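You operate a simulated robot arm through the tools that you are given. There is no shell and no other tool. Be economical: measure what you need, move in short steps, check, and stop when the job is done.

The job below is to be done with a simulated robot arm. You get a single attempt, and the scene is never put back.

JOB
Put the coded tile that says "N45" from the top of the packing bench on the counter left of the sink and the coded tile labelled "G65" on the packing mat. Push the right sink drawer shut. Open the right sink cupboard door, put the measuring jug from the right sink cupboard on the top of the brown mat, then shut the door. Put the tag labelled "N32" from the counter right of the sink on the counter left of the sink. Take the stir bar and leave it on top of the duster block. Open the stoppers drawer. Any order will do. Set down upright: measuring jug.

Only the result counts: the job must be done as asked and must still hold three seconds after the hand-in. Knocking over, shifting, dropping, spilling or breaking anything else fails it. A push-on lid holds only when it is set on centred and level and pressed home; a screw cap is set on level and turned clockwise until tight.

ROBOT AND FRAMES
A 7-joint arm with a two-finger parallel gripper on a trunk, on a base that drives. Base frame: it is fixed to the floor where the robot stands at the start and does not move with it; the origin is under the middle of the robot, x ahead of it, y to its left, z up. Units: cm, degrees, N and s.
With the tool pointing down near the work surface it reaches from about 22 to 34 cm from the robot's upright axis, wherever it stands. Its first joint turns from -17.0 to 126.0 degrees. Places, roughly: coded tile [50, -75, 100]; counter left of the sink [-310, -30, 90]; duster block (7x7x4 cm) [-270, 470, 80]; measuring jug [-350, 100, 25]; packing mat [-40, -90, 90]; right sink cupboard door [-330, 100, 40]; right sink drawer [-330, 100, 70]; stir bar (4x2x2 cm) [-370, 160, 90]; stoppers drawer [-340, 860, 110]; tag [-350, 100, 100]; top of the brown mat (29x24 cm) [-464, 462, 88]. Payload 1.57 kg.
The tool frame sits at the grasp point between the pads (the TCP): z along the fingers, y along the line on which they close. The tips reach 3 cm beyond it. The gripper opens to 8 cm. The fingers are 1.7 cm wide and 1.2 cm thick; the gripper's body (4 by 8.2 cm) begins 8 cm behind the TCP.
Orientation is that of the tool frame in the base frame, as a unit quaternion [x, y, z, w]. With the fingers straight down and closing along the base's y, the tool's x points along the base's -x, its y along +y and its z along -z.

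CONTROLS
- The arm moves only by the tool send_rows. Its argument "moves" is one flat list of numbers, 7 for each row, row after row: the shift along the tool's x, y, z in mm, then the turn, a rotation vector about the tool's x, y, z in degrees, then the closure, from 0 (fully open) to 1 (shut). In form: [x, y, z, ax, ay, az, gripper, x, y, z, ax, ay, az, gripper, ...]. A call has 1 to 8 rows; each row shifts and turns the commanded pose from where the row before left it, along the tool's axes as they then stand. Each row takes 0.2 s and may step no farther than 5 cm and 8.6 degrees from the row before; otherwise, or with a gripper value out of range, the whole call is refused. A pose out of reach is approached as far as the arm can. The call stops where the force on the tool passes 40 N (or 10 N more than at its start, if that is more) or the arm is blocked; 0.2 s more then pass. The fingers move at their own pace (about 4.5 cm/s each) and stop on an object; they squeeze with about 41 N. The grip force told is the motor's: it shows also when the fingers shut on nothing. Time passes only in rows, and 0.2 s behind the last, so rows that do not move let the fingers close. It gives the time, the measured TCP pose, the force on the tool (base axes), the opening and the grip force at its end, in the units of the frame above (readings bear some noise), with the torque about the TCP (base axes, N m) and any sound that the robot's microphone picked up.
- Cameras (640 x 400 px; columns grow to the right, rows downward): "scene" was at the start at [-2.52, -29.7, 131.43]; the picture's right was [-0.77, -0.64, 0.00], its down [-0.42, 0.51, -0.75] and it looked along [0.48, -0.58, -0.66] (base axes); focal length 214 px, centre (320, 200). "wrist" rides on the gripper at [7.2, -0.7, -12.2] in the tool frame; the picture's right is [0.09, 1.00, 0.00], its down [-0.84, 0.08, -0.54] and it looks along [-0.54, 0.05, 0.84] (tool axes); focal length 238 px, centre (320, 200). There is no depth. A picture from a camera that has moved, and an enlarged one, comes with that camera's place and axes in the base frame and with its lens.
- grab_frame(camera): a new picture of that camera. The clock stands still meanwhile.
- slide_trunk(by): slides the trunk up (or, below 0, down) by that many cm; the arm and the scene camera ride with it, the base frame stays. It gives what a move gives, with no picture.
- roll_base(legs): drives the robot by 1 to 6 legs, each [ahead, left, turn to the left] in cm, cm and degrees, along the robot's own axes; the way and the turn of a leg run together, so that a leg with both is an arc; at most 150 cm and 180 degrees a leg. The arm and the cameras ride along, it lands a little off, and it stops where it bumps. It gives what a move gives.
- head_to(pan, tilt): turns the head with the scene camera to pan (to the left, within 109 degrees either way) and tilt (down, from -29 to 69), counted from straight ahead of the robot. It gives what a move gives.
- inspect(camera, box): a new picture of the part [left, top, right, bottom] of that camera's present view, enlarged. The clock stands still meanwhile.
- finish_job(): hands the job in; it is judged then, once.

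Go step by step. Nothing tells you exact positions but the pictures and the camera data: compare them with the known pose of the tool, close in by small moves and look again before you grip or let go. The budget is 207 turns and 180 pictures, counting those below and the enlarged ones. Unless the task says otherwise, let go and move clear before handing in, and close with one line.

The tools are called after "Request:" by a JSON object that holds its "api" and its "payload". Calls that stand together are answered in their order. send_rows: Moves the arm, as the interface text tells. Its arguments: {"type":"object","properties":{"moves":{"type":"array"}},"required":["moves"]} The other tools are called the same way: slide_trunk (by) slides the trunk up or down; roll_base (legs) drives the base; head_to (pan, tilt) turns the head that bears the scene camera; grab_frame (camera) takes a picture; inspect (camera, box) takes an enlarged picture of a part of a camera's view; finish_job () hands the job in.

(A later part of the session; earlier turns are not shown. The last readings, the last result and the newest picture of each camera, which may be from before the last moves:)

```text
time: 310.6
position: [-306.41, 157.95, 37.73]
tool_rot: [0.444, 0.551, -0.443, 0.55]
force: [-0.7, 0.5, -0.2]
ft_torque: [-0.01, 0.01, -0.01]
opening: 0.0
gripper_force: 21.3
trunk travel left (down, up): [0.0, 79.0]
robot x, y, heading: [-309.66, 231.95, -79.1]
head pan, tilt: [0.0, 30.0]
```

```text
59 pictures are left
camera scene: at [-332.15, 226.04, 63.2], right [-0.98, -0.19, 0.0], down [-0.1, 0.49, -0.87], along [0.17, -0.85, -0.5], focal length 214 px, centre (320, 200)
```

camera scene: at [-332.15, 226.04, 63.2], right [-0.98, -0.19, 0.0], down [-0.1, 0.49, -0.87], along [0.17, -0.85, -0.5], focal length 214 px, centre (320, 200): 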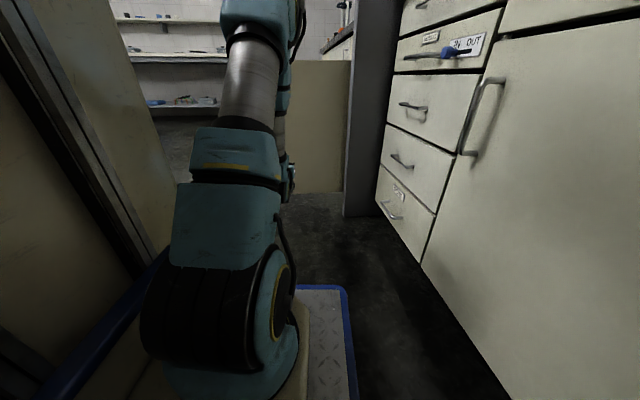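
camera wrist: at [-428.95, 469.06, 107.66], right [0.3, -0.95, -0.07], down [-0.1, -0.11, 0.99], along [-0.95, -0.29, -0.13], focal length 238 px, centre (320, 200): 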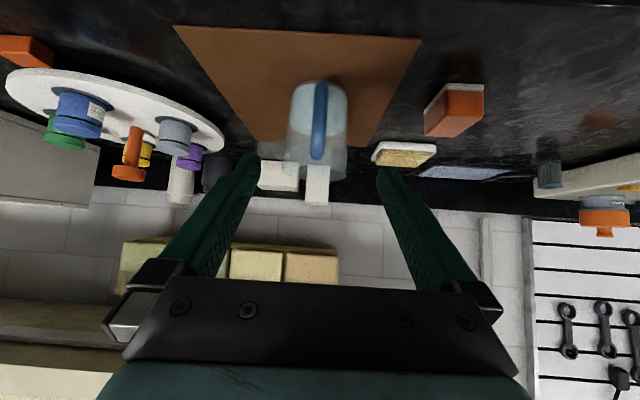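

Request:
{"api": "send_rows", "payload": {"moves": [0, 45, 0, 0, 0, 0, 1, 0, 45, 0, 0, 0, 0, 1]}}

Request:
{"api": "roll_base", "payload": {"legs": [[30, 0, 0]]}}

Request:
{"api": "grab_frame", "payload": {"camera": "scene"}}

```text
time: 311.2
position: [-297.49, 159.78, 37.39]
tool_rot: [0.445, 0.55, -0.444, 0.549]
force: [0.3, 0.0, -0.1]
ft_torque: [0.0, 0.0, 0.01]
opening: 0.04
gripper_force: 21.5
trunk travel left (down, up): [0.0, 79.0]
robot x, y, heading: [-309.94, 231.86, -79.1]
head pan, tilt: [0.0, 30.0]
```

```text
time: 313.2
position: [-291.8, 131.34, 37.28]
tool_rot: [0.444, 0.551, -0.443, 0.55]
force: [-1.1, 0.2, 0.2]
ft_torque: [0.03, 0.02, 0.0]
opening: 0.0
gripper_force: 21.4
trunk travel left (down, up): [0.0, 79.0]
robot x, y, heading: [-304.05, 203.15, -78.8]
head pan, tilt: [0.0, 30.0]
```

```text
58 pictures are left
camera scene: at [-326.52, 197.47, 63.2], right [-0.98, -0.19, 0.0], down [-0.1, 0.49, -0.87], along [0.17, -0.85, -0.5], focal length 214 px, centre (320, 200)
```

scene: 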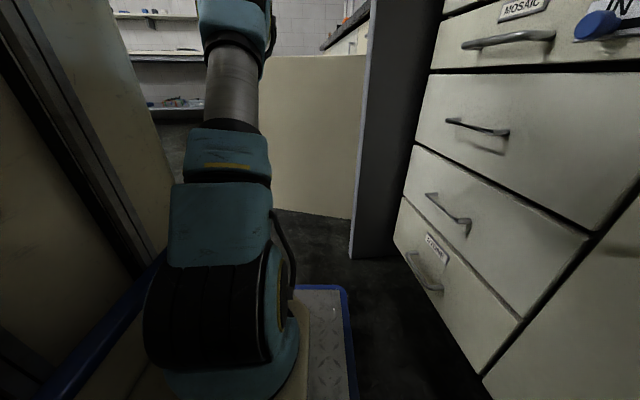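

The door is swinging. The base is near the divider, so I'll continue pushing with the arm itself.

Request:
{"api": "send_rows", "payload": {"moves": [0, -10, 35, 0, 0, 0, 1, 0, -10, 35, 0, 0, 0, 1, 0, -12, 35, 0, 0, 0, 1, 0, -12, 35, 0, 0, 0, 1, 0, -12, 35, 0, 0, 0, 1, 0, -12, 35, 0, 0, 0, 1, 0, -12, 35, 0, 0, 0, 1, 0, -12, 35, 0, 0, 0, 1]}}

Request:
{"api": "grab_frame", "payload": {"camera": "scene"}}

```text
time: 315.0
position: [-294.8, 101.83, 37.04]
tool_rot: [0.444, 0.552, -0.443, 0.55]
force: [0.3, 0.0, -0.2]
ft_torque: [-0.02, 0.02, 0.01]
opening: 0.0
gripper_force: 21.1
trunk travel left (down, up): [0.0, 79.0]
robot x, y, heading: [-304.3, 202.72, -79.1]
head pan, tilt: [0.0, 30.0]
```

```text
57 pictures are left
camera scene: at [-326.52, 197.47, 63.2], right [-0.98, -0.19, 0.0], down [-0.1, 0.49, -0.87], along [0.17, -0.85, -0.5], focal length 214 px, centre (320, 200)
```

scene: 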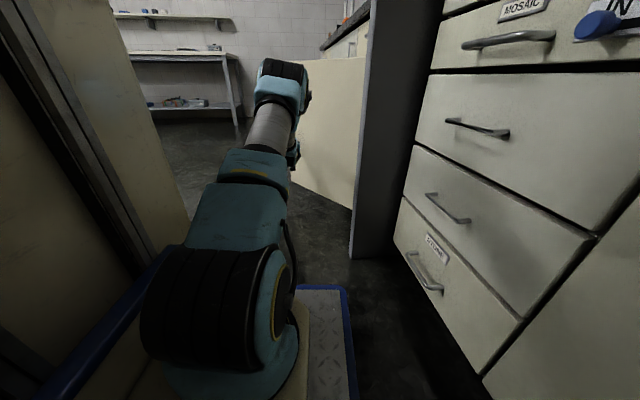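

Request:
{"api": "send_rows", "payload": {"moves": [0, -30, 15, 0, 0, 0, 1, 0, -30, 15, 0, 0, 0, 1, 0, -30, 12, 0, 0, 0, 1, 0, -30, 10, 0, 0, 0, 1]}}

Request:
{"api": "grab_frame", "payload": {"camera": "scene"}}

```text
time: 316.0
position: [-305.31, 94.23, 37.37]
tool_rot: [0.445, 0.551, -0.443, 0.55]
force: [0.1, -1.0, -0.3]
ft_torque: [-0.03, 0.01, 0.01]
opening: 0.01
gripper_force: 21.1
trunk travel left (down, up): [0.0, 79.0]
robot x, y, heading: [-304.29, 203.22, -78.6]
head pan, tilt: [0.0, 30.0]
```

```text
56 pictures are left
camera scene: at [-326.51, 197.46, 63.2], right [-0.98, -0.19, 0.0], down [-0.1, 0.49, -0.87], along [0.17, -0.85, -0.5], focal length 214 px, centre (320, 200)
```

scene: 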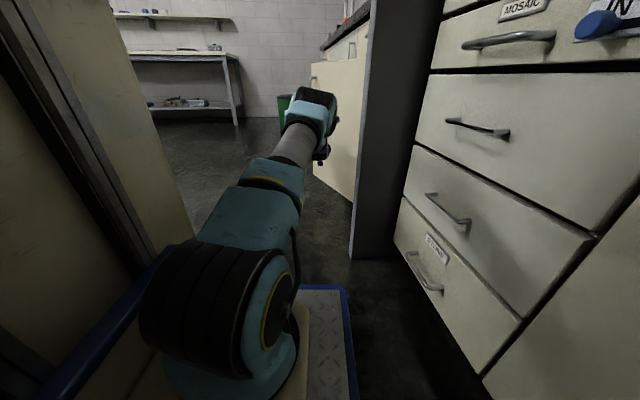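

Request:
{"api": "send_rows", "payload": {"moves": [0, -30, 10, 0, 0, 0, 1, 0, -30, 5, 0, 0, 0, 1, 0, -30, 5, 0, 0, 0, 1, 0, -20, 0, 0, 0, 0, 1]}}

Request:
{"api": "grab_frame", "payload": {"camera": "scene"}}

```text
time: 317.0
position: [-315.64, 89.96, 37.43]
tool_rot: [0.445, 0.551, -0.443, 0.55]
force: [0.6, -0.7, -0.8]
ft_torque: [-0.02, 0.01, -0.01]
opening: 0.0
gripper_force: 21.6
trunk travel left (down, up): [0.0, 79.0]
robot x, y, heading: [-304.33, 202.87, -78.7]
head pan, tilt: [0.0, 30.0]
```

```text
55 pictures are left
camera scene: at [-326.52, 197.46, 63.2], right [-0.98, -0.19, 0.0], down [-0.1, 0.49, -0.87], along [0.17, -0.85, -0.5], focal length 214 px, centre (320, 200)
```

scene: 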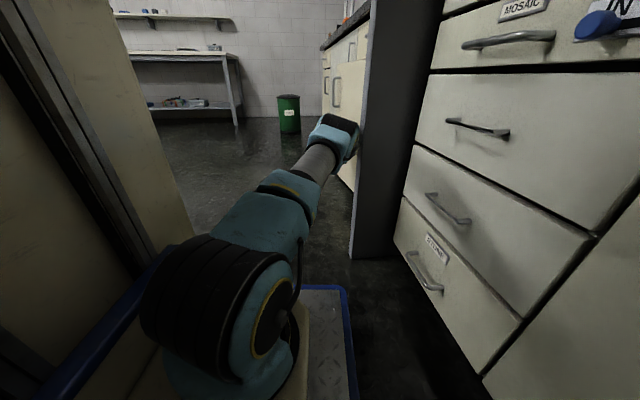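

Request:
{"api": "send_rows", "payload": {"moves": [0, -15, 0, 0, 0, 0, 1, 0, -15, 0, 0, 0, 0, 1, 0, -12, 0, 0, 0, 0, 1, 0, -12, 0, 0, 0, 0, 1, 0, -12, 0, 0, 0, 0, 1]}}

Request:
{"api": "inspect", "payload": {"camera": "scene", "box": [270, 20, 420, 220]}}

```text
time: 318.4
position: [-316.83, 88.21, 38.07]
tool_rot: [0.426, 0.561, -0.432, 0.563]
force: [0.4, -0.7, -0.8]
ft_torque: [0.01, -0.02, -0.01]
opening: 0.01
gripper_force: 21.4
trunk travel left (down, up): [0.0, 79.0]
robot x, y, heading: [-304.51, 203.12, -78.9]
head pan, tilt: [0.0, 30.0]
stopped in row 5: the arm was blocked; the commanded pose is now the measured one
```

```text
2.00 times, centred on (345, 120) of scene
camera zoom: at [-326.42, 197.43, 63.06], right [-0.98, -0.19, 0.0], down [-0.1, 0.49, -0.87], along [0.17, -0.85, -0.5], focal length 429 px, centre (270, 360)
```

zoom: 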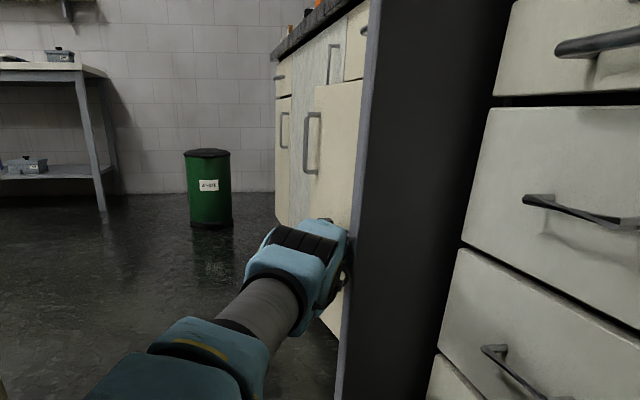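

The wrist met the divider, so I'll finish from the front. Backing the arm off, then driving around to face the door.

Request:
{"api": "send_rows", "payload": {"moves": [0, 40, 0, 0, 0, 0, 1, 0, 40, 0, 0, 0, 0, 1, 0, 40, -20, 0, 0, 0, 1, 0, 30, -40, 0, 0, 0, 1, 0, 0, -45, 0, 0, 0, 1, 0, 0, -45, 0, 0, 0, 1, 0, 0, -45, 0, 0, 0, 1, 0, 0, -45, 0, 0, 0, 1]}}

Request:
{"api": "roll_base", "payload": {"legs": [[0, 40, 0], [98, 30, 0], [0, 0, -86]]}}

Request:
{"api": "grab_frame", "payload": {"camera": "scene"}}

```text
time: 320.2
position: [-308.91, 115.44, 37.9]
tool_rot: [0.425, 0.561, -0.433, 0.564]
force: [-0.2, -0.1, 1.2]
ft_torque: [0.0, 0.0, 0.03]
opening: 0.0
gripper_force: 21.8
trunk travel left (down, up): [0.0, 79.0]
robot x, y, heading: [-304.0, 203.08, -78.6]
head pan, tilt: [0.0, 30.0]
```

```text
time: 331.3
position: [-304.85, 125.81, 37.78]
tool_rot: [-0.697, -0.102, 0.703, -0.098]
force: [0.7, 0.2, 0.1]
ft_torque: [0.0, 0.01, 0.02]
opening: 0.0
gripper_force: 21.3
trunk travel left (down, up): [0.0, 79.0]
robot x, y, heading: [-217.36, 122.65, -167.6]
head pan, tilt: [0.0, 30.0]
```

```text
53 pictures are left
camera scene: at [-222.97, 144.92, 63.2], right [-0.21, 0.98, 0.0], down [0.49, 0.11, -0.87], along [-0.85, -0.19, -0.5], focal length 214 px, centre (320, 200)
```

scene: 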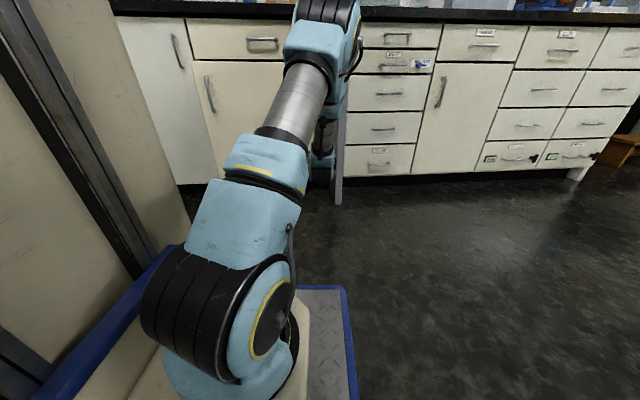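

The door is only slightly ajar. Moving in front of its free edge below the handle, then pressing it shut.

Request:
{"api": "send_rows", "payload": {"moves": [0, 45, 0, 0, 0, 0, 1, 0, 45, 0, 0, 0, 0, 1, 0, 45, 0, 0, 0, 0, 1, 0, 45, 0, 0, 0, 0, 1, 0, 45, 0, 0, 0, 0, 1, 0, 45, 0, 0, 0, 0, 1, 0, 45, 0, 0, 0, 0, 1, 0, 45, 0, 0, 0, 0, 1]}}

Request:
{"api": "send_rows", "payload": {"moves": [0, 40, 0, 0, 0, 0, 1, 0, 0, 30, 0, 0, 0, 1, 0, 0, 30, 0, 0, 0, 1, 0, 0, 30, 0, 0, 0, 1, 0, 0, 30, 0, 0, 0, 1, 0, 0, 20, 0, 0, 0, 1]}}

Request:
{"api": "grab_frame", "payload": {"camera": "wrist"}}

```text
time: 333.1
position: [-294.98, 91.36, 37.14]
tool_rot: [-0.697, -0.102, 0.703, -0.098]
force: [-0.6, 0.5, 0.0]
ft_torque: [-0.01, 0.01, -0.01]
opening: 0.02
gripper_force: 21.1
trunk travel left (down, up): [0.0, 79.0]
robot x, y, heading: [-216.86, 123.05, -167.8]
head pan, tilt: [0.0, 30.0]
```

```text
time: 334.5
position: [-307.47, 83.61, 37.7]
tool_rot: [-0.697, -0.102, 0.703, -0.099]
force: [0.1, -0.6, -0.4]
ft_torque: [0.02, 0.02, 0.02]
opening: 0.03
gripper_force: 20.9
trunk travel left (down, up): [0.0, 79.0]
robot x, y, heading: [-217.13, 122.75, -168.0]
head pan, tilt: [0.0, 30.0]
```

```text
52 pictures are left
camera wrist: at [-295.97, 87.6, 30.54], right [0.28, -0.96, -0.1], down [0.55, 0.08, 0.83], along [-0.79, -0.29, 0.55], focal length 238 px, centre (320, 200)
```

wrist: 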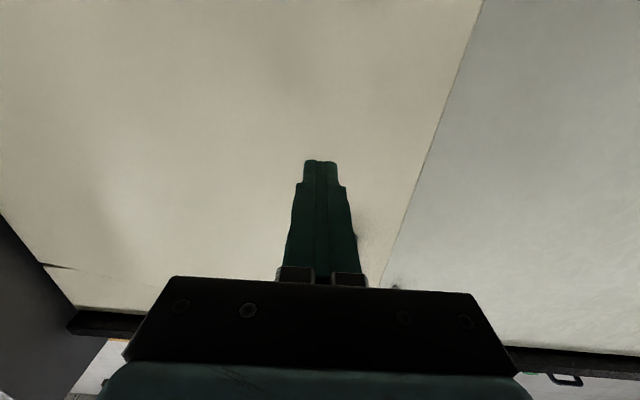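

Request:
{"api": "send_rows", "payload": {"moves": [0, 0, 25, 0, 0, 0, 1, 0, 0, 25, 0, 0, 0, 1, 0, 0, 20, 0, 0, 0, 1, 0, 0, 20, 0, 0, 0, 1, 0, 0, 15, 0, 0, 0, 1, 0, 0, 15, 0, 0, 0, 1, 0, 0, 15, 0, 0, 0, 1]}}

```text
time: 336.1
position: [-318.84, 81.22, 38.22]
tool_rot: [-0.696, -0.103, 0.704, -0.097]
force: [-0.8, -0.4, 0.9]
ft_torque: [-0.01, 0.01, 0.02]
opening: 0.0
gripper_force: 21.7
out of reach, approached as far as the arm can: row 6, 7
trunk travel left (down, up): [0.0, 79.0]
robot x, y, heading: [-216.82, 122.82, -167.5]
head pan, tilt: [0.0, 30.0]
```

Request:
{"api": "roll_base", "payload": {"legs": [[2, 0, 0]]}}

Request:
{"api": "send_rows", "payload": {"moves": [0, 0, 5, 0, 0, 0, 1, 0, 0, 5, 0, 0, 0, 1, 0, 0, 5, 0, 0, 0, 1]}}

```text
time: 337.0
position: [-320.4, 80.83, 38.23]
tool_rot: [-0.696, -0.101, 0.704, -0.096]
force: [13.4, 7.4, 1.7]
ft_torque: [-0.05, -0.01, 0.08]
opening: 0.02
gripper_force: 21.3
trunk travel left (down, up): [0.0, 79.0]
robot x, y, heading: [-218.48, 122.61, -167.7]
head pan, tilt: [0.0, 30.0]
stopped in leg 1: the force on the tool passed its limit at 344 N (the readings are from after the stop); the commanded pose is now the measured one
```

```text
time: 337.4
position: [-320.49, 80.87, 38.29]
tool_rot: [-0.697, -0.1, 0.704, -0.096]
force: [14.2, 8.5, 1.4]
ft_torque: [0.03, -0.03, 0.06]
opening: 0.0
gripper_force: 21.3
out of reach, approached as far as the arm can: row 1
trunk travel left (down, up): [0.0, 79.0]
robot x, y, heading: [-218.98, 122.57, -167.8]
head pan, tilt: [0.0, 30.0]
stopped in row 1: the force on the tool passed its limit at 51 N (the readings are from after the stop); the commanded pose is now the measured one
```

The door hit its frame. Retreating and checking that it's flush.

Request:
{"api": "send_rows", "payload": {"moves": [0, 0, -40, 0, 0, 0, 1, 0, 0, -45, 0, 0, 0, 1, 0, 0, -45, 0, 0, 0, 1, 0, 0, -45, 0, 0, 0, 1, 0, 0, -45, 0, 0, 0, 1, 0, -40, 0, 0, 0, 0, 1, 0, -40, 0, 0, 0, 0, 1]}}

Request:
{"api": "roll_base", "payload": {"legs": [[-20, 0, 2]]}}

Request:
{"api": "grab_frame", "payload": {"camera": "wrist"}}

```text
time: 339.0
position: [-301.51, 94.67, 37.89]
tool_rot: [-0.697, -0.101, 0.704, -0.097]
force: [0.1, 0.7, 0.0]
ft_torque: [0.02, -0.02, -0.01]
opening: 0.01
gripper_force: 21.1
trunk travel left (down, up): [0.0, 79.0]
robot x, y, heading: [-219.04, 122.68, -167.6]
head pan, tilt: [0.0, 30.0]
```

```text
time: 340.6
position: [-280.68, 95.75, 37.86]
tool_rot: [-0.695, -0.115, 0.701, -0.112]
force: [-0.1, -0.5, 0.2]
ft_torque: [0.0, 0.0, 0.01]
opening: 0.01
gripper_force: 21.9
trunk travel left (down, up): [0.0, 79.0]
robot x, y, heading: [-199.46, 126.92, -165.2]
head pan, tilt: [0.0, 30.0]
```

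```text
51 pictures are left
camera wrist: at [-269.48, 100.28, 30.65], right [0.31, -0.94, -0.1], down [0.55, 0.1, 0.83], along [-0.78, -0.32, 0.55], focal length 238 px, centre (320, 200)
```

wrist: 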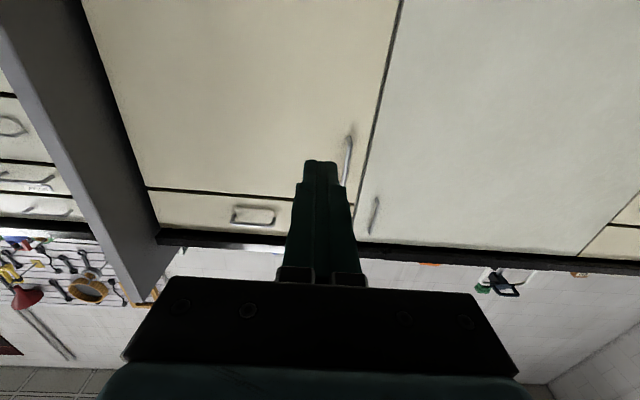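

Door and drawer are both flush. Next is the stir bar near (-369, 161): trunk up, tool pointing down again, and base to the right.

Request:
{"api": "slide_trunk", "payload": {"by": 40}}

Request:
{"api": "slide_trunk", "payload": {"by": 37}}

Request:
{"api": "send_rows", "payload": {"moves": [0, 0, 0, 0, 8.5, 0, 0, 0, 0, 0, 0, 8.5, 0, 0, 0, 0, 0, 0, 8.5, 0, 0, 0, 0, 0, 0, 8.5, 0, 0, 0, 0, 0, 0, 8.5, 0, 0, 0, 0, 0, 0, 8.5, 0, 0, 0, 0, 0, 0, 8.5, 0, 0, 0, 0, 0, 0, 8.5, 0, 0]}}

Request:
{"api": "send_rows", "payload": {"moves": [0, 0, 0, 0, 8.5, 0, 0, 0, 0, 0, 0, 8.5, 0, 0, 0, 0, 0, 0, 5, 0, 0]}}

Request:
{"api": "roll_base", "payload": {"legs": [[0, -58, 0]]}}

Request:
{"api": "grab_frame", "payload": {"camera": "wrist"}}

```text
time: 344.4
position: [-280.8, 95.73, 77.77]
tool_rot: [-0.695, -0.115, 0.701, -0.112]
force: [1.0, 0.0, -0.6]
ft_torque: [-0.02, 0.05, 0.02]
opening: 0.0
gripper_force: 20.6
trunk travel left (down, up): [-40.0, 39.0]
robot x, y, heading: [-199.24, 127.07, -165.4]
head pan, tilt: [0.0, 30.0]
```

```text
time: 348.0
position: [-280.66, 95.84, 114.86]
tool_rot: [-0.695, -0.115, 0.701, -0.112]
force: [0.7, -0.2, 0.4]
ft_torque: [0.01, 0.0, -0.01]
opening: 0.0
gripper_force: 21.5
trunk travel left (down, up): [-77.0, 2.0]
robot x, y, heading: [-199.29, 127.54, -165.3]
head pan, tilt: [0.0, 30.0]
```

```text
time: 349.8
position: [-280.9, 95.81, 114.93]
tool_rot: [0.968, 0.158, -0.192, 0.028]
force: [-0.4, -0.2, 0.6]
ft_torque: [-0.02, 0.02, -0.01]
opening: 8.0
gripper_force: 0.0
trunk travel left (down, up): [-77.0, 2.0]
robot x, y, heading: [-199.66, 127.41, -164.9]
head pan, tilt: [0.0, 30.0]
```

```text
time: 350.6
position: [-280.7, 95.94, 114.74]
tool_rot: [0.987, 0.16, -0.002, -0.002]
force: [-1.4, 0.1, -0.1]
ft_torque: [-0.04, -0.02, -0.01]
opening: 7.99
gripper_force: 0.2
trunk travel left (down, up): [-77.0, 2.0]
robot x, y, heading: [-199.58, 127.13, -165.3]
head pan, tilt: [0.0, 30.0]
```

```text
time: 353.9
position: [-295.24, 150.63, 114.82]
tool_rot: [0.986, 0.164, -0.005, -0.003]
force: [-0.1, 0.6, 0.7]
ft_torque: [0.0, 0.02, 0.02]
opening: 8.01
gripper_force: 0.0
trunk travel left (down, up): [-77.0, 2.0]
robot x, y, heading: [-213.83, 182.52, -165.0]
head pan, tilt: [0.0, 30.0]
```

```text
50 pictures are left
camera wrist: at [-288.62, 153.46, 127.05], right [0.41, -0.91, -0.01], down [-0.76, -0.35, 0.55], along [-0.5, -0.22, -0.84], focal length 238 px, centre (320, 200)
```

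wrist: 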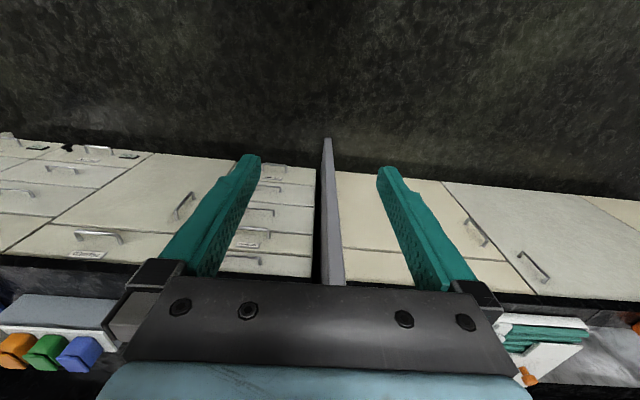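

Request:
{"api": "send_rows", "payload": {"moves": [38, -30, -5, 0, 0, 0, 0, 38, -30, -5, 0, 0, 0, 0, 38, -30, -5, 0, 0, 0, 0, 38, -30, -5, 0, 0, 0, 0, 38, -30, -5, 0, 0, 0, 0, 38, -30, -5, 0, 0, 0, 0, 38, -30, -5, 0, 0, 0, 0, 38, -30, -5, 0, 0, 0, 0]}}

Request:
{"api": "roll_base", "payload": {"legs": [[68, 0, 0]]}}

Request:
{"api": "grab_frame", "payload": {"camera": "wrist"}}

```text
time: 355.6
position: [-274.65, 183.32, 118.78]
tool_rot: [0.987, 0.163, -0.005, -0.003]
force: [-0.7, -1.0, 0.7]
ft_torque: [0.05, -0.05, -0.05]
opening: 8.0
gripper_force: 0.2
trunk travel left (down, up): [-77.0, 2.0]
robot x, y, heading: [-214.17, 182.58, -164.6]
head pan, tilt: [0.0, 30.0]
```

```text
time: 359.4
position: [-341.27, 165.44, 118.83]
tool_rot: [0.987, 0.162, -0.005, -0.002]
force: [-0.4, -0.4, 0.3]
ft_torque: [-0.01, 0.01, 0.0]
opening: 7.97
gripper_force: 0.0
trunk travel left (down, up): [-77.0, 2.0]
robot x, y, heading: [-281.2, 164.62, -165.1]
head pan, tilt: [0.0, 30.0]
```

```text
49 pictures are left
camera wrist: at [-334.63, 168.34, 131.05], right [0.41, -0.91, -0.01], down [-0.76, -0.34, 0.55], along [-0.5, -0.22, -0.84], focal length 238 px, centre (320, 200)
```

wrist: 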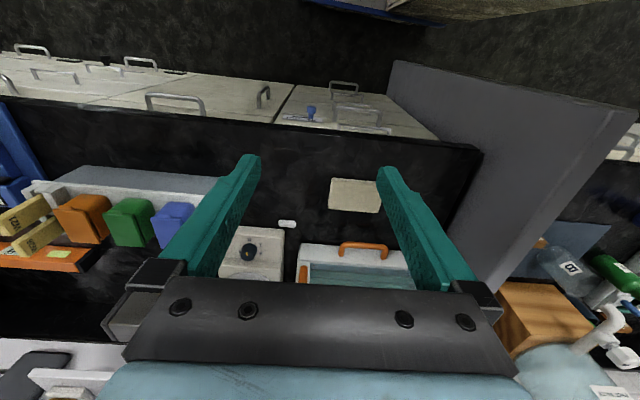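

The stir bar is the white pill at about (-369, 161.4), close to a scale and a tank. Hovering above it for a closer look.

Request:
{"api": "send_rows", "payload": {"moves": [-45, -8, 0, 0, 0, 0, 0, -45, -8, 0, 0, 0, 0, 0, -45, -8, 0, 0, 0, 0, 0, -45, -8, 0, 0, 0, 0, 0, -45, -8, 0, 0, 0, 0, 0, -45, -8, 0, 0, 0, 0, 0]}}

Request:
{"api": "grab_frame", "payload": {"camera": "wrist"}}

```text
time: 360.8
position: [-368.57, 161.34, 119.23]
tool_rot: [0.987, 0.162, -0.005, -0.003]
force: [0.9, 1.1, 1.2]
ft_torque: [-0.05, 0.03, -0.04]
opening: 8.01
gripper_force: 0.1
trunk travel left (down, up): [-77.0, 2.0]
robot x, y, heading: [-280.9, 165.12, -164.8]
head pan, tilt: [0.0, 30.0]
```

```text
48 pictures are left
camera wrist: at [-361.89, 164.14, 131.5], right [0.41, -0.91, -0.01], down [-0.76, -0.34, 0.55], along [-0.5, -0.22, -0.84], focal length 238 px, centre (320, 200)
```

wrist: 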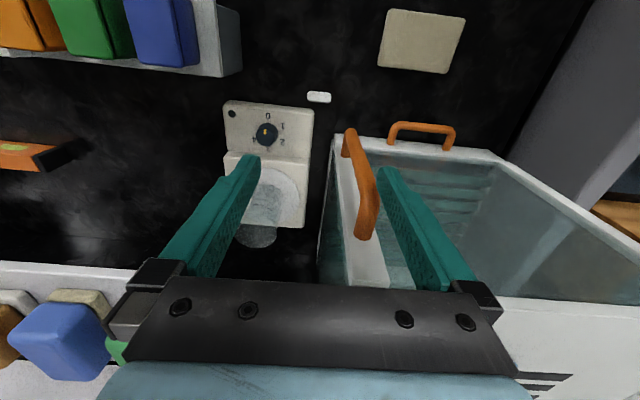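

The stir bar is directly below, about 2 cm in front of a hotplate. Descending with the fingers straddling its length.

Request:
{"api": "send_rows", "payload": {"moves": [3, 0, 45, 0, 0, 3, 0, 0, 0, 45, 0, 0, 0, 0, 0, 0, 45, 0, 0, 0, 0, 0, 0, 45, 0, 0, 0, 0, 0, 0, 40, 0, 0, 0, 0]}}

Request:
{"api": "grab_frame", "payload": {"camera": "wrist"}}

```text
time: 362.0
position: [-368.66, 161.97, 97.01]
tool_rot: [0.991, 0.137, -0.005, -0.002]
force: [0.4, 2.1, -0.3]
ft_torque: [-0.16, 0.02, 0.01]
opening: 8.03
gripper_force: 0.0
trunk travel left (down, up): [-77.0, 2.0]
robot x, y, heading: [-280.89, 164.68, -165.0]
head pan, tilt: [0.0, 30.0]
```

```text
47 pictures are left
camera wrist: at [-361.73, 164.34, 109.17], right [0.36, -0.93, -0.01], down [-0.78, -0.3, 0.55], along [-0.51, -0.19, -0.84], focal length 238 px, centre (320, 200)
```

wrist: 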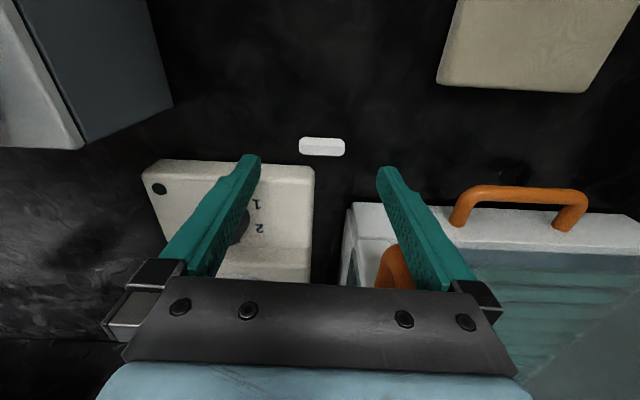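

Request:
{"api": "send_rows", "payload": {"moves": [0, 0, 30, 0, 0, 0, 0, 0, 0, 20, 0, 0, 0, 0, 0, 0, 8, 0, 0, 0, 0, 0, 0, 0, 0, 0, 0, 0]}}

Request:
{"api": "grab_frame", "payload": {"camera": "wrist"}}

```text
time: 363.0
position: [-368.59, 161.82, 91.39]
tool_rot: [0.991, 0.135, -0.005, -0.003]
force: [0.1, 24.8, 13.2]
ft_torque: [-2.8, 0.08, -0.18]
opening: 8.01
gripper_force: 0.0
trunk travel left (down, up): [-77.0, 2.0]
robot x, y, heading: [-280.83, 164.91, -165.2]
head pan, tilt: [0.0, 30.0]
```

```text
46 pictures are left
camera wrist: at [-361.7, 164.31, 103.56], right [0.35, -0.94, -0.01], down [-0.78, -0.3, 0.55], along [-0.52, -0.19, -0.84], focal length 238 px, centre (320, 200)
```

wrist: 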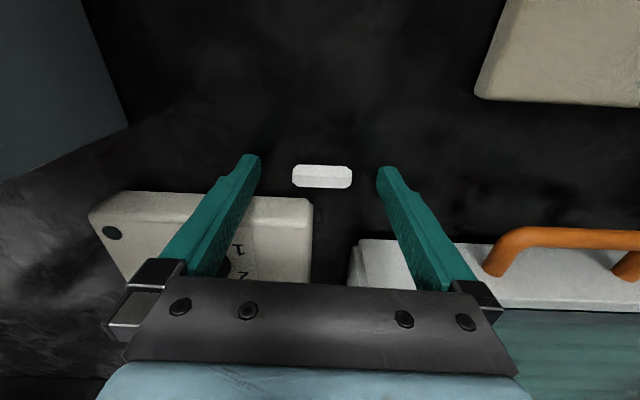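

Something is touching the hand from the tank side (25 N sideways). I'll rise straight back up, shift 13 mm away from the tank, and come down again.

Request:
{"api": "send_rows", "payload": {"moves": [0, 0, -20, 0, 0, 0, 0, 0, 0, -40, 0, 0, 0, 0]}}

Request:
{"api": "send_rows", "payload": {"moves": [0, -13, 0, 0, 0, 0, 0, 0, 0, 20, 0, 0, 0, 0, 0, 0, 15, 0, 0, 0, 0]}}

Request:
{"api": "grab_frame", "payload": {"camera": "wrist"}}

```text
time: 363.6
position: [-367.95, 160.97, 95.14]
tool_rot: [0.99, 0.143, 0.001, -0.002]
force: [6.5, 0.9, 4.3]
ft_torque: [-0.35, 0.61, 0.31]
opening: 8.01
gripper_force: 0.1
trunk travel left (down, up): [-77.0, 2.0]
robot x, y, heading: [-280.87, 164.53, -165.2]
head pan, tilt: [0.0, 30.0]
stopped in row 2: the force on the tool passed its limit at 57 N (the readings are from after the stop); the commanded pose is now the measured one
```

```text
time: 364.4
position: [-368.39, 162.48, 91.47]
tool_rot: [0.99, 0.143, 0.001, -0.003]
force: [0.0, 1.0, 0.0]
ft_torque: [-0.01, -0.01, 0.0]
opening: 8.0
gripper_force: 0.0
trunk travel left (down, up): [-77.0, 2.0]
robot x, y, heading: [-280.52, 164.68, -164.9]
head pan, tilt: [0.0, 30.0]
```

```text
45 pictures are left
camera wrist: at [-361.63, 164.97, 103.75], right [0.37, -0.93, 0.0], down [-0.78, -0.31, 0.54], along [-0.5, -0.2, -0.84], focal length 238 px, centre (320, 200)
```

wrist: 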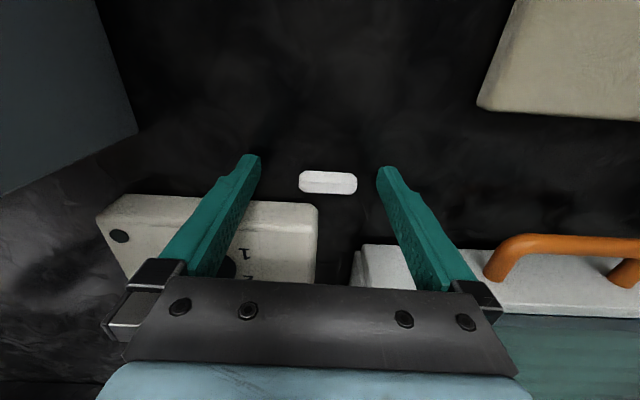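

Free of contact now, and the bar is still between the fingers. Lowering slightly and closing.

Request:
{"api": "send_rows", "payload": {"moves": [0, 0, 4, 0, 0, 0, 0, 0, 0, 0, 0, 0, 0, 1, 0, 0, 0, 0, 0, 0, 1, 0, 0, 0, 0, 0, 0, 1, 0, 0, 0, 0, 0, 0, 1, 0, 0, 0, 0, 0, 0, 1]}}

Request:
{"api": "grab_frame", "payload": {"camera": "wrist"}}

```text
time: 365.8
position: [-368.41, 162.42, 90.99]
tool_rot: [0.99, 0.142, 0.002, -0.003]
force: [-0.4, -0.5, 0.3]
ft_torque: [0.02, -0.02, -0.01]
opening: 3.81
gripper_force: 37.3
trunk travel left (down, up): [-77.0, 2.0]
robot x, y, heading: [-280.88, 164.39, -164.5]
head pan, tilt: [0.0, 30.0]
```

```text
44 pictures are left
camera wrist: at [-361.71, 164.94, 103.39], right [0.37, -0.93, 0.0], down [-0.78, -0.31, 0.54], along [-0.5, -0.2, -0.84], focal length 238 px, centre (320, 200)
```

wrist: 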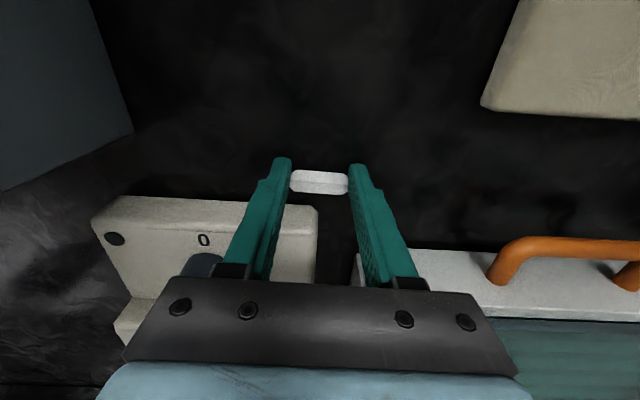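

Gripped. I'll lift a little, draw back toward the robot away from the tank, then rise.

Request:
{"api": "send_rows", "payload": {"moves": [0, 0, -10, 0, 0, 0, 1, 20, -5, -5, 0, 0, 0, 1, 40, 0, -10, 0, 0, 0, 1, 40, 0, -20, 0, 0, 0, 1, 30, 0, -35, 0, 0, 0, 1, 30, 0, -35, 0, 0, 0, 1, 30, 0, -35, 0, 0, 0, 1, 30, 0, -35, 0, 0, 0, 1]}}

Request:
{"api": "grab_frame", "payload": {"camera": "wrist"}}

```text
time: 367.6
position: [-347.5, 169.24, 109.73]
tool_rot: [0.99, 0.142, 0.002, -0.002]
force: [-0.4, 0.2, -0.3]
ft_torque: [0.04, -0.04, 0.01]
opening: 3.83
gripper_force: 41.7
trunk travel left (down, up): [-77.0, 2.0]
robot x, y, heading: [-280.47, 164.43, -164.9]
head pan, tilt: [0.0, 30.0]
```

```text
43 pictures are left
camera wrist: at [-340.79, 171.81, 121.93], right [0.37, -0.93, 0.0], down [-0.78, -0.31, 0.54], along [-0.5, -0.2, -0.84], focal length 238 px, centre (320, 200)
```

wrist: 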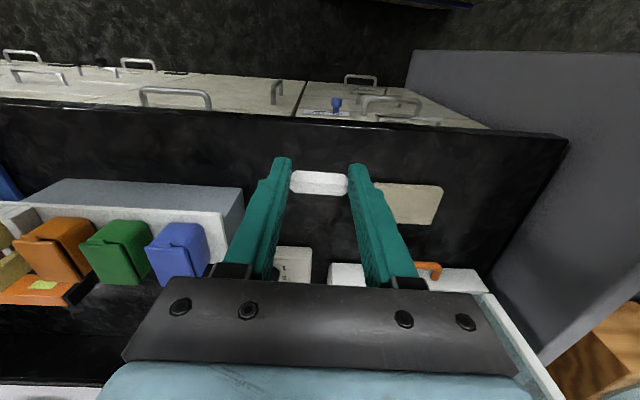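

The stir bar is held. Now driving to the desk with the duster block, by the same corridor as before.

Request:
{"api": "send_rows", "payload": {"moves": [30, 0, -20, 0, 0, 0, 1, 30, 0, -20, 0, 0, 0, 1, 0, 0, -20, 0, 0, 0, 1]}}

Request:
{"api": "roll_base", "payload": {"legs": [[-40, 0, 0], [0, 0, -88], [60, 54, 0], [105, 0, 0]]}}

Request:
{"api": "roll_base", "payload": {"legs": [[72, -11, 0], [72, -11, 0], [0, 0, -92]]}}

Request:
{"api": "grab_frame", "payload": {"camera": "wrist"}}

```text
time: 368.4
position: [-341.52, 170.7, 115.67]
tool_rot: [0.99, 0.143, 0.002, -0.003]
force: [-0.8, -0.1, -0.9]
ft_torque: [0.0, -0.03, -0.02]
opening: 3.77
gripper_force: 41.3
trunk travel left (down, up): [-77.0, 2.0]
robot x, y, heading: [-280.78, 164.58, -164.9]
head pan, tilt: [0.0, 30.0]
```

```text
time: 383.7
position: [-332.55, 380.94, 115.68]
tool_rot: [0.805, -0.593, 0.004, 0.0]
force: [-0.5, -0.1, 0.2]
ft_torque: [0.01, -0.01, -0.01]
opening: 3.8
gripper_force: 40.9
trunk travel left (down, up): [-77.0, 2.0]
robot x, y, heading: [-337.44, 320.06, 106.2]
head pan, tilt: [0.0, 30.0]
```

```text
time: 392.9
position: [-324.31, 517.86, 115.58]
tool_rot: [-0.639, 0.77, -0.003, 0.0]
force: [0.1, 1.3, 0.3]
ft_torque: [0.0, 0.01, 0.01]
opening: 3.78
gripper_force: 41.1
trunk travel left (down, up): [-77.0, 2.0]
robot x, y, heading: [-357.19, 466.6, 77.9]
head pan, tilt: [0.0, 30.0]
stopped in leg 3: the robot was blocked; the commanded pose is now the measured one
```

```text
42 pictures are left
camera wrist: at [-325.08, 510.64, 127.92], right [-1.0, 0.09, 0.0], down [0.08, 0.84, 0.54], along [0.05, 0.53, -0.84], focal length 238 px, centre (320, 200)
```

wrist: 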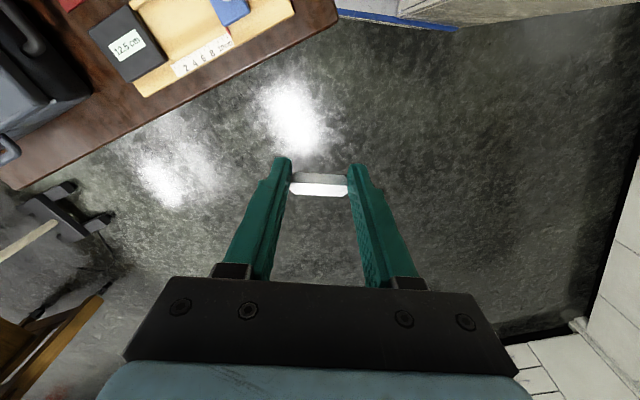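

The base touched the desk while turning, so I'll step away from it first and then finish the turn.

Request:
{"api": "roll_base", "payload": {"legs": [[-5, 12, 0], [0, 0, -62]]}}

Request:
{"api": "head_to", "payload": {"pan": -15, "tilt": 35}}

Request:
{"api": "grab_frame", "payload": {"camera": "scene"}}

```text
time: 397.0
position: [-308.92, 458.14, 115.73]
tool_rot: [-0.143, 0.99, -0.002, -0.003]
force: [-0.1, 0.4, -0.1]
ft_torque: [0.0, -0.02, 0.0]
opening: 3.8
gripper_force: 40.8
trunk travel left (down, up): [-77.0, 2.0]
robot x, y, heading: [-369.45, 464.04, 15.0]
head pan, tilt: [0.0, 30.0]
```

```text
time: 397.7
position: [-308.97, 458.04, 115.66]
tool_rot: [-0.142, 0.99, -0.002, -0.003]
force: [-0.5, 0.3, -0.5]
ft_torque: [0.0, -0.02, 0.04]
opening: 3.78
gripper_force: 41.2
trunk travel left (down, up): [-77.0, 2.0]
robot x, y, heading: [-369.56, 464.34, 15.1]
head pan, tilt: [-15.0, 35.0]
```

```text
41 pictures are left
camera scene: at [-362.58, 439.54, 139.42], right [0.0, -1.0, 0.0], down [-0.57, 0.0, -0.82], along [0.82, 0.0, -0.57], focal length 214 px, centre (320, 200)
```

scene: 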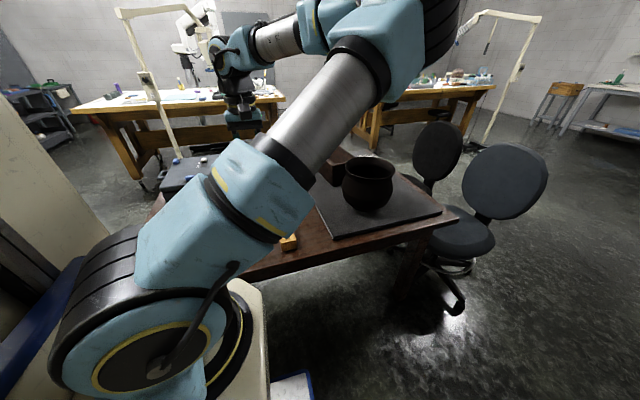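

Turned and facing the desk. Looking from the wrist camera for the duster block.

Request:
{"api": "grab_frame", "payload": {"camera": "wrist"}}

```text
40 pictures are left
camera wrist: at [-315.61, 455.43, 127.93], right [-0.37, 0.93, 0.0], down [0.78, 0.31, 0.54], along [0.5, 0.2, -0.84], focal length 238 px, centre (320, 200)
```

wrist: 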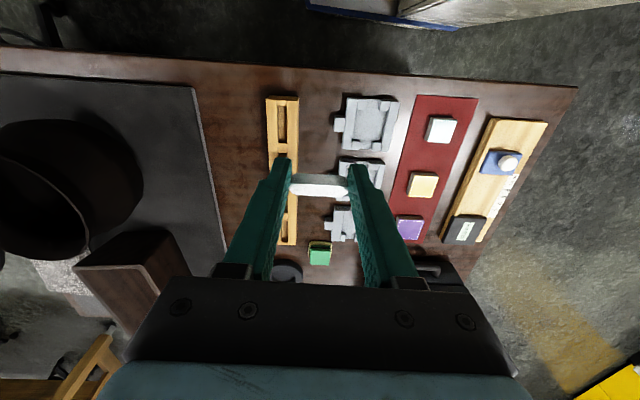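

The duster block is the green block at about (-270.7, 473), matching the given place. Driving 13 cm closer and moving above it.

Request:
{"api": "roll_base", "payload": {"legs": [[13, 0, 0]]}}

Request:
{"api": "send_rows", "payload": {"moves": [-45, 5, 0, 0, 0, 0, 1, -45, 5, 0, 0, 0, 0, 1, -45, 5, 0, 0, 0, 0, 1, -45, 5, 0, 0, 0, 0, 1, -40, 5, 0, 0, 0, 0, 1]}}

Request:
{"api": "grab_frame", "payload": {"camera": "wrist"}}

```text
time: 399.1
position: [-296.73, 461.33, 115.59]
tool_rot: [-0.142, 0.99, -0.002, -0.002]
force: [0.6, -0.1, 0.1]
ft_torque: [0.01, 0.0, 0.02]
opening: 3.79
gripper_force: 41.1
trunk travel left (down, up): [-77.0, 2.0]
robot x, y, heading: [-357.69, 466.98, 14.9]
head pan, tilt: [-15.0, 35.0]
stopped in leg 1: the robot was blocked; the commanded pose is now the measured one
```

```text
time: 400.4
position: [-276.38, 469.69, 115.7]
tool_rot: [-0.143, 0.99, -0.003, -0.002]
force: [-0.5, 0.0, 0.3]
ft_torque: [0.07, -0.03, 0.02]
opening: 3.78
gripper_force: 40.8
trunk travel left (down, up): [-77.0, 2.0]
robot x, y, heading: [-357.34, 467.03, 15.1]
head pan, tilt: [-15.0, 35.0]
```

```text
39 pictures are left
camera wrist: at [-283.08, 467.04, 128.01], right [-0.37, 0.93, 0.0], down [0.78, 0.31, 0.54], along [0.5, 0.2, -0.84], focal length 238 px, centre (320, 200)
```

wrist: 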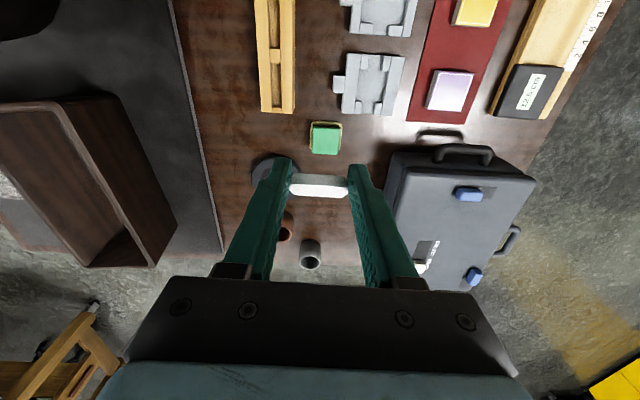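

Request:
{"api": "send_rows", "payload": {"moves": [-44, 10, 0, 0, 0, 0, 1, -44, 9, 0, 0, 0, 0, 1, 0, 0, 45, 0, 0, 0, 1, 0, 0, 45, 0, 0, 0, 1, 0, 0, 45, 0, 0, 0, 1, 0, 0, 45, 0, 0, 0, 1, 0, 0, 45, 0, 0, 0, 1]}}

Request:
{"api": "grab_frame", "payload": {"camera": "wrist"}}

```text
time: 401.9
position: [-268.39, 474.38, 93.04]
tool_rot: [-0.142, 0.99, -0.002, -0.001]
force: [-0.9, 0.5, 0.5]
ft_torque: [-0.01, -0.04, -0.03]
opening: 3.81
gripper_force: 40.5
trunk travel left (down, up): [-77.0, 2.0]
robot x, y, heading: [-357.82, 467.01, 14.8]
head pan, tilt: [-15.0, 35.0]
```

```text
38 pictures are left
camera wrist: at [-275.05, 471.62, 105.23], right [-0.37, 0.93, 0.0], down [0.78, 0.31, 0.54], along [0.5, 0.2, -0.84], focal length 238 px, centre (320, 200)
```

wrist: 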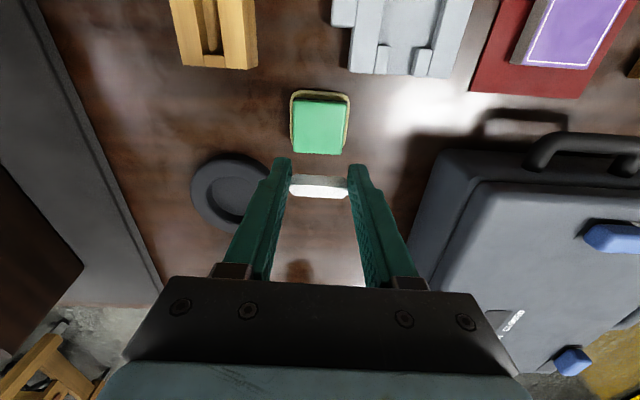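

Aligned over the green block. Lowering gently.

Request:
{"api": "send_rows", "payload": {"moves": [0, 0, 40, 0, 0, 0, 1, 0, 0, 40, 0, 0, 0, 1, 0, 0, 8, 0, 0, 0, 1, 0, 0, 3, 0, 0, 0, 1, 0, 0, 3, 0, 0, 0, 1, 0, 0, 3, 0, 0, 0, 1, 0, 0, 2, 0, 0, 0, 1, 0, 0, 2, 0, 0, 0, 1]}}

Request:
{"api": "grab_frame", "payload": {"camera": "wrist"}}

```text
time: 403.8
position: [-268.54, 474.18, 82.79]
tool_rot: [-0.143, 0.99, -0.002, -0.001]
force: [0.0, 0.9, 0.2]
ft_torque: [0.0, 0.03, 0.0]
opening: 3.79
gripper_force: 41.2
trunk travel left (down, up): [-77.0, 2.0]
robot x, y, heading: [-357.49, 466.94, 15.2]
head pan, tilt: [-15.0, 35.0]
```

```text
37 pictures are left
camera wrist: at [-275.22, 471.44, 95.09], right [-0.37, 0.93, 0.0], down [0.78, 0.31, 0.54], along [0.5, 0.2, -0.84], focal length 238 px, centre (320, 200)
```

wrist: 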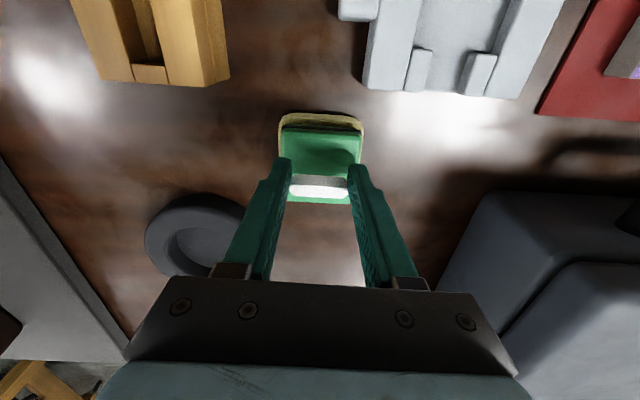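

Request:
{"api": "send_rows", "payload": {"moves": [0, 0, 2, 0, 0, 0, 1, 0, 0, 2, 0, 0, 0, 1, 0, 0, 2, 0, 0, 0, 1, 0, 0, 2, 0, 0, 0, 1, 0, 0, 2, 0, 0, 0, 1, 0, 0, 2, 0, 0, 0, 1]}}

```text
time: 405.1
position: [-268.58, 473.95, 81.86]
tool_rot: [-0.142, 0.99, -0.002, -0.002]
force: [-5.6, -0.9, 15.4]
ft_torque: [0.21, 0.18, 0.07]
opening: 3.81
gripper_force: 41.3
trunk travel left (down, up): [-77.0, 2.0]
robot x, y, heading: [-357.58, 467.39, 14.9]
head pan, tilt: [-15.0, 35.0]
```

Contact with the block. Easing off, releasing and rising.

Request:
{"api": "send_rows", "payload": {"moves": [0, 0, -2, 0, 0, 0, 1, 0, 0, 0, 0, 0, 0, 0.4, 0, 0, 0, 0, 0, 0, 0.3, 0, 0, 0, 0, 0, 0, 0.3, 0, 0, -10, 0, 0, 0, 0.3, 0, 0, -30, 0, 0, 0, 0.3, 0, 0, -45, 0, 0, 0, 0, 0, 0, -45, 0, 0, 0, 0]}}

Request:
{"api": "grab_frame", "payload": {"camera": "wrist"}}

```text
time: 406.9
position: [-268.19, 474.05, 94.63]
tool_rot: [-0.144, 0.99, -0.003, -0.002]
force: [0.6, -0.1, -0.4]
ft_torque: [-0.03, 0.04, 0.0]
opening: 8.01
gripper_force: 0.1
trunk travel left (down, up): [-77.0, 2.0]
robot x, y, heading: [-358.27, 467.33, 15.0]
head pan, tilt: [-15.0, 35.0]
```

```text
36 pictures are left
camera wrist: at [-274.91, 471.28, 107.01], right [-0.37, 0.93, 0.0], down [0.78, 0.31, 0.54], along [0.5, 0.2, -0.84], focal length 238 px, centre (320, 200)
```

wrist: 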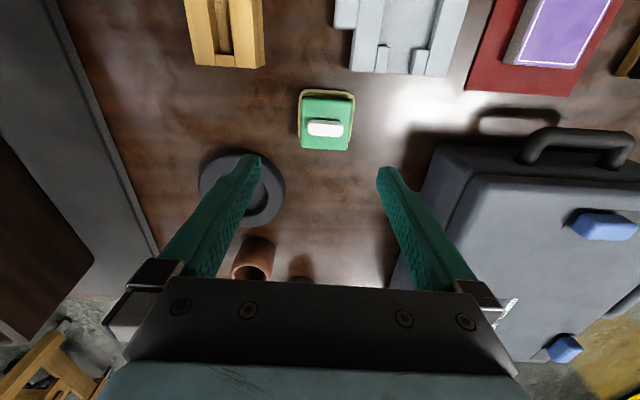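

The stir bar rests on the duster block. Last job is the stoppers drawer: retracting, then driving toward the far wall.

Request:
{"api": "send_rows", "payload": {"moves": [40, 0, -28, 0, 0, 0, 0, 40, 0, -28, 0, 0, 0, 0, 40, 0, -28, 0, 0, 0, 0, 40, 0, -28, 0, 0, 0, 0, 40, 0, -20, 0, 0, 0, 0, 40, 0, -20, 0, 0, 0, 0, 40, 0, 0, 0, 0, 0, 0]}}

Request:
{"api": "roll_base", "payload": {"legs": [[-13, 0, 0], [0, 0, 92], [100, 0, 0], [0, -95, 0]]}}

Request:
{"api": "head_to", "payload": {"pan": -10, "tilt": 15}}

Request:
{"api": "grab_frame", "payload": {"camera": "scene"}}

```text
time: 408.6
position: [-295.48, 466.48, 110.08]
tool_rot: [-0.143, 0.99, -0.003, -0.002]
force: [-0.3, 0.3, 0.3]
ft_torque: [0.03, 0.03, -0.01]
opening: 8.0
gripper_force: 0.1
trunk travel left (down, up): [-77.0, 2.0]
robot x, y, heading: [-357.72, 467.53, 14.8]
head pan, tilt: [-15.0, 35.0]
```

```text
time: 423.3
position: [-301.05, 648.02, 110.23]
tool_rot: [0.794, -0.609, 0.003, 0.001]
force: [0.2, 0.4, -0.6]
ft_torque: [0.0, -0.02, -0.02]
opening: 8.0
gripper_force: 0.1
trunk travel left (down, up): [-77.0, 2.0]
robot x, y, heading: [-303.29, 586.09, 103.7]
head pan, tilt: [-15.0, 35.0]
```

```text
time: 424.1
position: [-300.93, 648.13, 110.03]
tool_rot: [0.793, -0.609, 0.003, 0.0]
force: [0.4, -0.4, -0.6]
ft_torque: [-0.01, 0.01, 0.03]
opening: 8.0
gripper_force: 0.1
trunk travel left (down, up): [-77.0, 2.0]
robot x, y, heading: [-303.08, 585.83, 103.6]
head pan, tilt: [-10.0, 15.0]
```

```text
35 pictures are left
camera scene: at [-279.43, 592.76, 142.61], right [1.0, 0.06, 0.0], down [0.02, -0.26, -0.97], along [-0.06, 0.96, -0.26], focal length 214 px, centre (320, 200)
```

scene: 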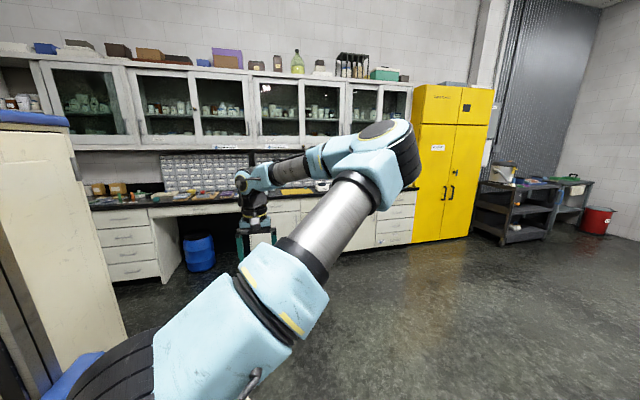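

A wall of small labelled drawers stands on the far counter. Driving closer and moving the arm aside to read the labels.

Request:
{"api": "roll_base", "payload": {"legs": [[105, 0, 2]]}}

Request:
{"api": "send_rows", "payload": {"moves": [0, 45, 0, 0, 0, 0, 0, 0, 45, 0, 0, 0, 0, 0, 0, 45, 0, 0, 0, 0, 0, 0, 45, 0, 0, 0, 0, 0, 0, 45, 0, 0, 0, 0, 0]}}

Request:
{"api": "head_to", "payload": {"pan": 0, "tilt": 15}}

Request:
{"api": "grab_frame", "payload": {"camera": "scene"}}

```text
time: 429.4
position: [-325.75, 748.6, 110.04]
tool_rot: [0.795, -0.607, 0.002, 0.001]
force: [0.2, 0.3, -0.2]
ft_torque: [-0.01, 0.0, 0.0]
opening: 8.0
gripper_force: 0.1
trunk travel left (down, up): [-77.0, 2.0]
robot x, y, heading: [-327.54, 686.51, 103.5]
head pan, tilt: [-10.0, 15.0]
```

```text
time: 430.6
position: [-347.29, 742.32, 109.73]
tool_rot: [0.795, -0.607, 0.003, 0.0]
force: [-0.4, 0.3, 0.6]
ft_torque: [0.0, 0.04, -0.01]
opening: 8.02
gripper_force: 0.0
trunk travel left (down, up): [-77.0, 2.0]
robot x, y, heading: [-327.54, 686.62, 103.8]
head pan, tilt: [-10.0, 15.0]
```

```text
time: 431.4
position: [-347.23, 742.32, 109.64]
tool_rot: [0.796, -0.605, 0.003, 0.001]
force: [-0.4, 0.0, 1.0]
ft_torque: [0.02, -0.02, 0.04]
opening: 8.01
gripper_force: 0.0
trunk travel left (down, up): [-77.0, 2.0]
robot x, y, heading: [-327.66, 686.75, 103.6]
head pan, tilt: [0.0, 15.0]
```

```text
34 pictures are left
camera scene: at [-305.5, 693.02, 142.62], right [0.97, 0.24, 0.0], down [0.06, -0.25, -0.97], along [-0.23, 0.94, -0.26], focal length 214 px, centre (320, 200)
```

scene: 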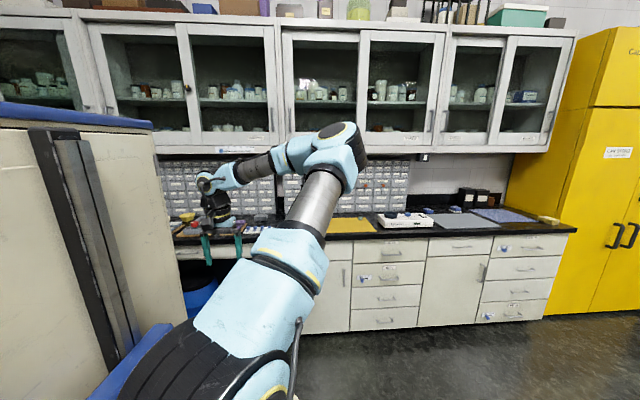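

Request:
{"api": "inspect", "payload": {"camera": "scene", "box": [330, 155, 420, 215]}}

Request:
{"api": "inspect", "payload": {"camera": "scene", "box": [225, 150, 315, 215]}}

```text
6.67 times, centred on (375, 185) of scene
camera zoom: at [-305.5, 693.02, 142.62], right [0.97, 0.24, 0.0], down [0.06, -0.25, -0.97], along [-0.23, 0.94, -0.26], focal length 1430 px, centre (-47, 300)
```

zoom: 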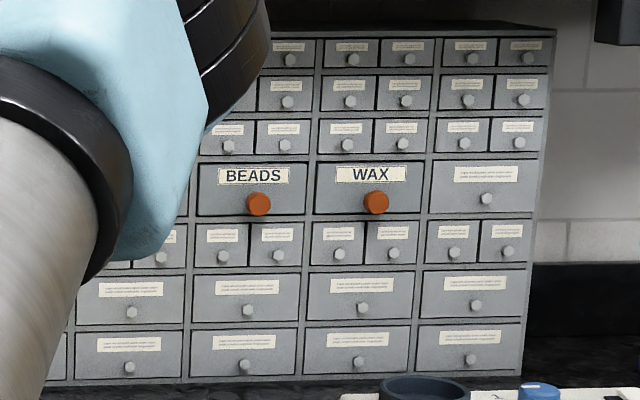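

```text
6.15 times, centred on (270, 182) of scene
camera zoom: at [-305.5, 693.02, 142.62], right [0.97, 0.24, 0.0], down [0.06, -0.25, -0.97], along [-0.23, 0.94, -0.26], focal length 1320 px, centre (628, 308)
```

zoom: 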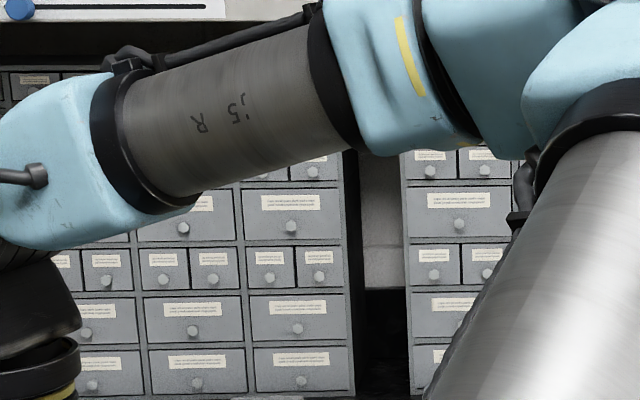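

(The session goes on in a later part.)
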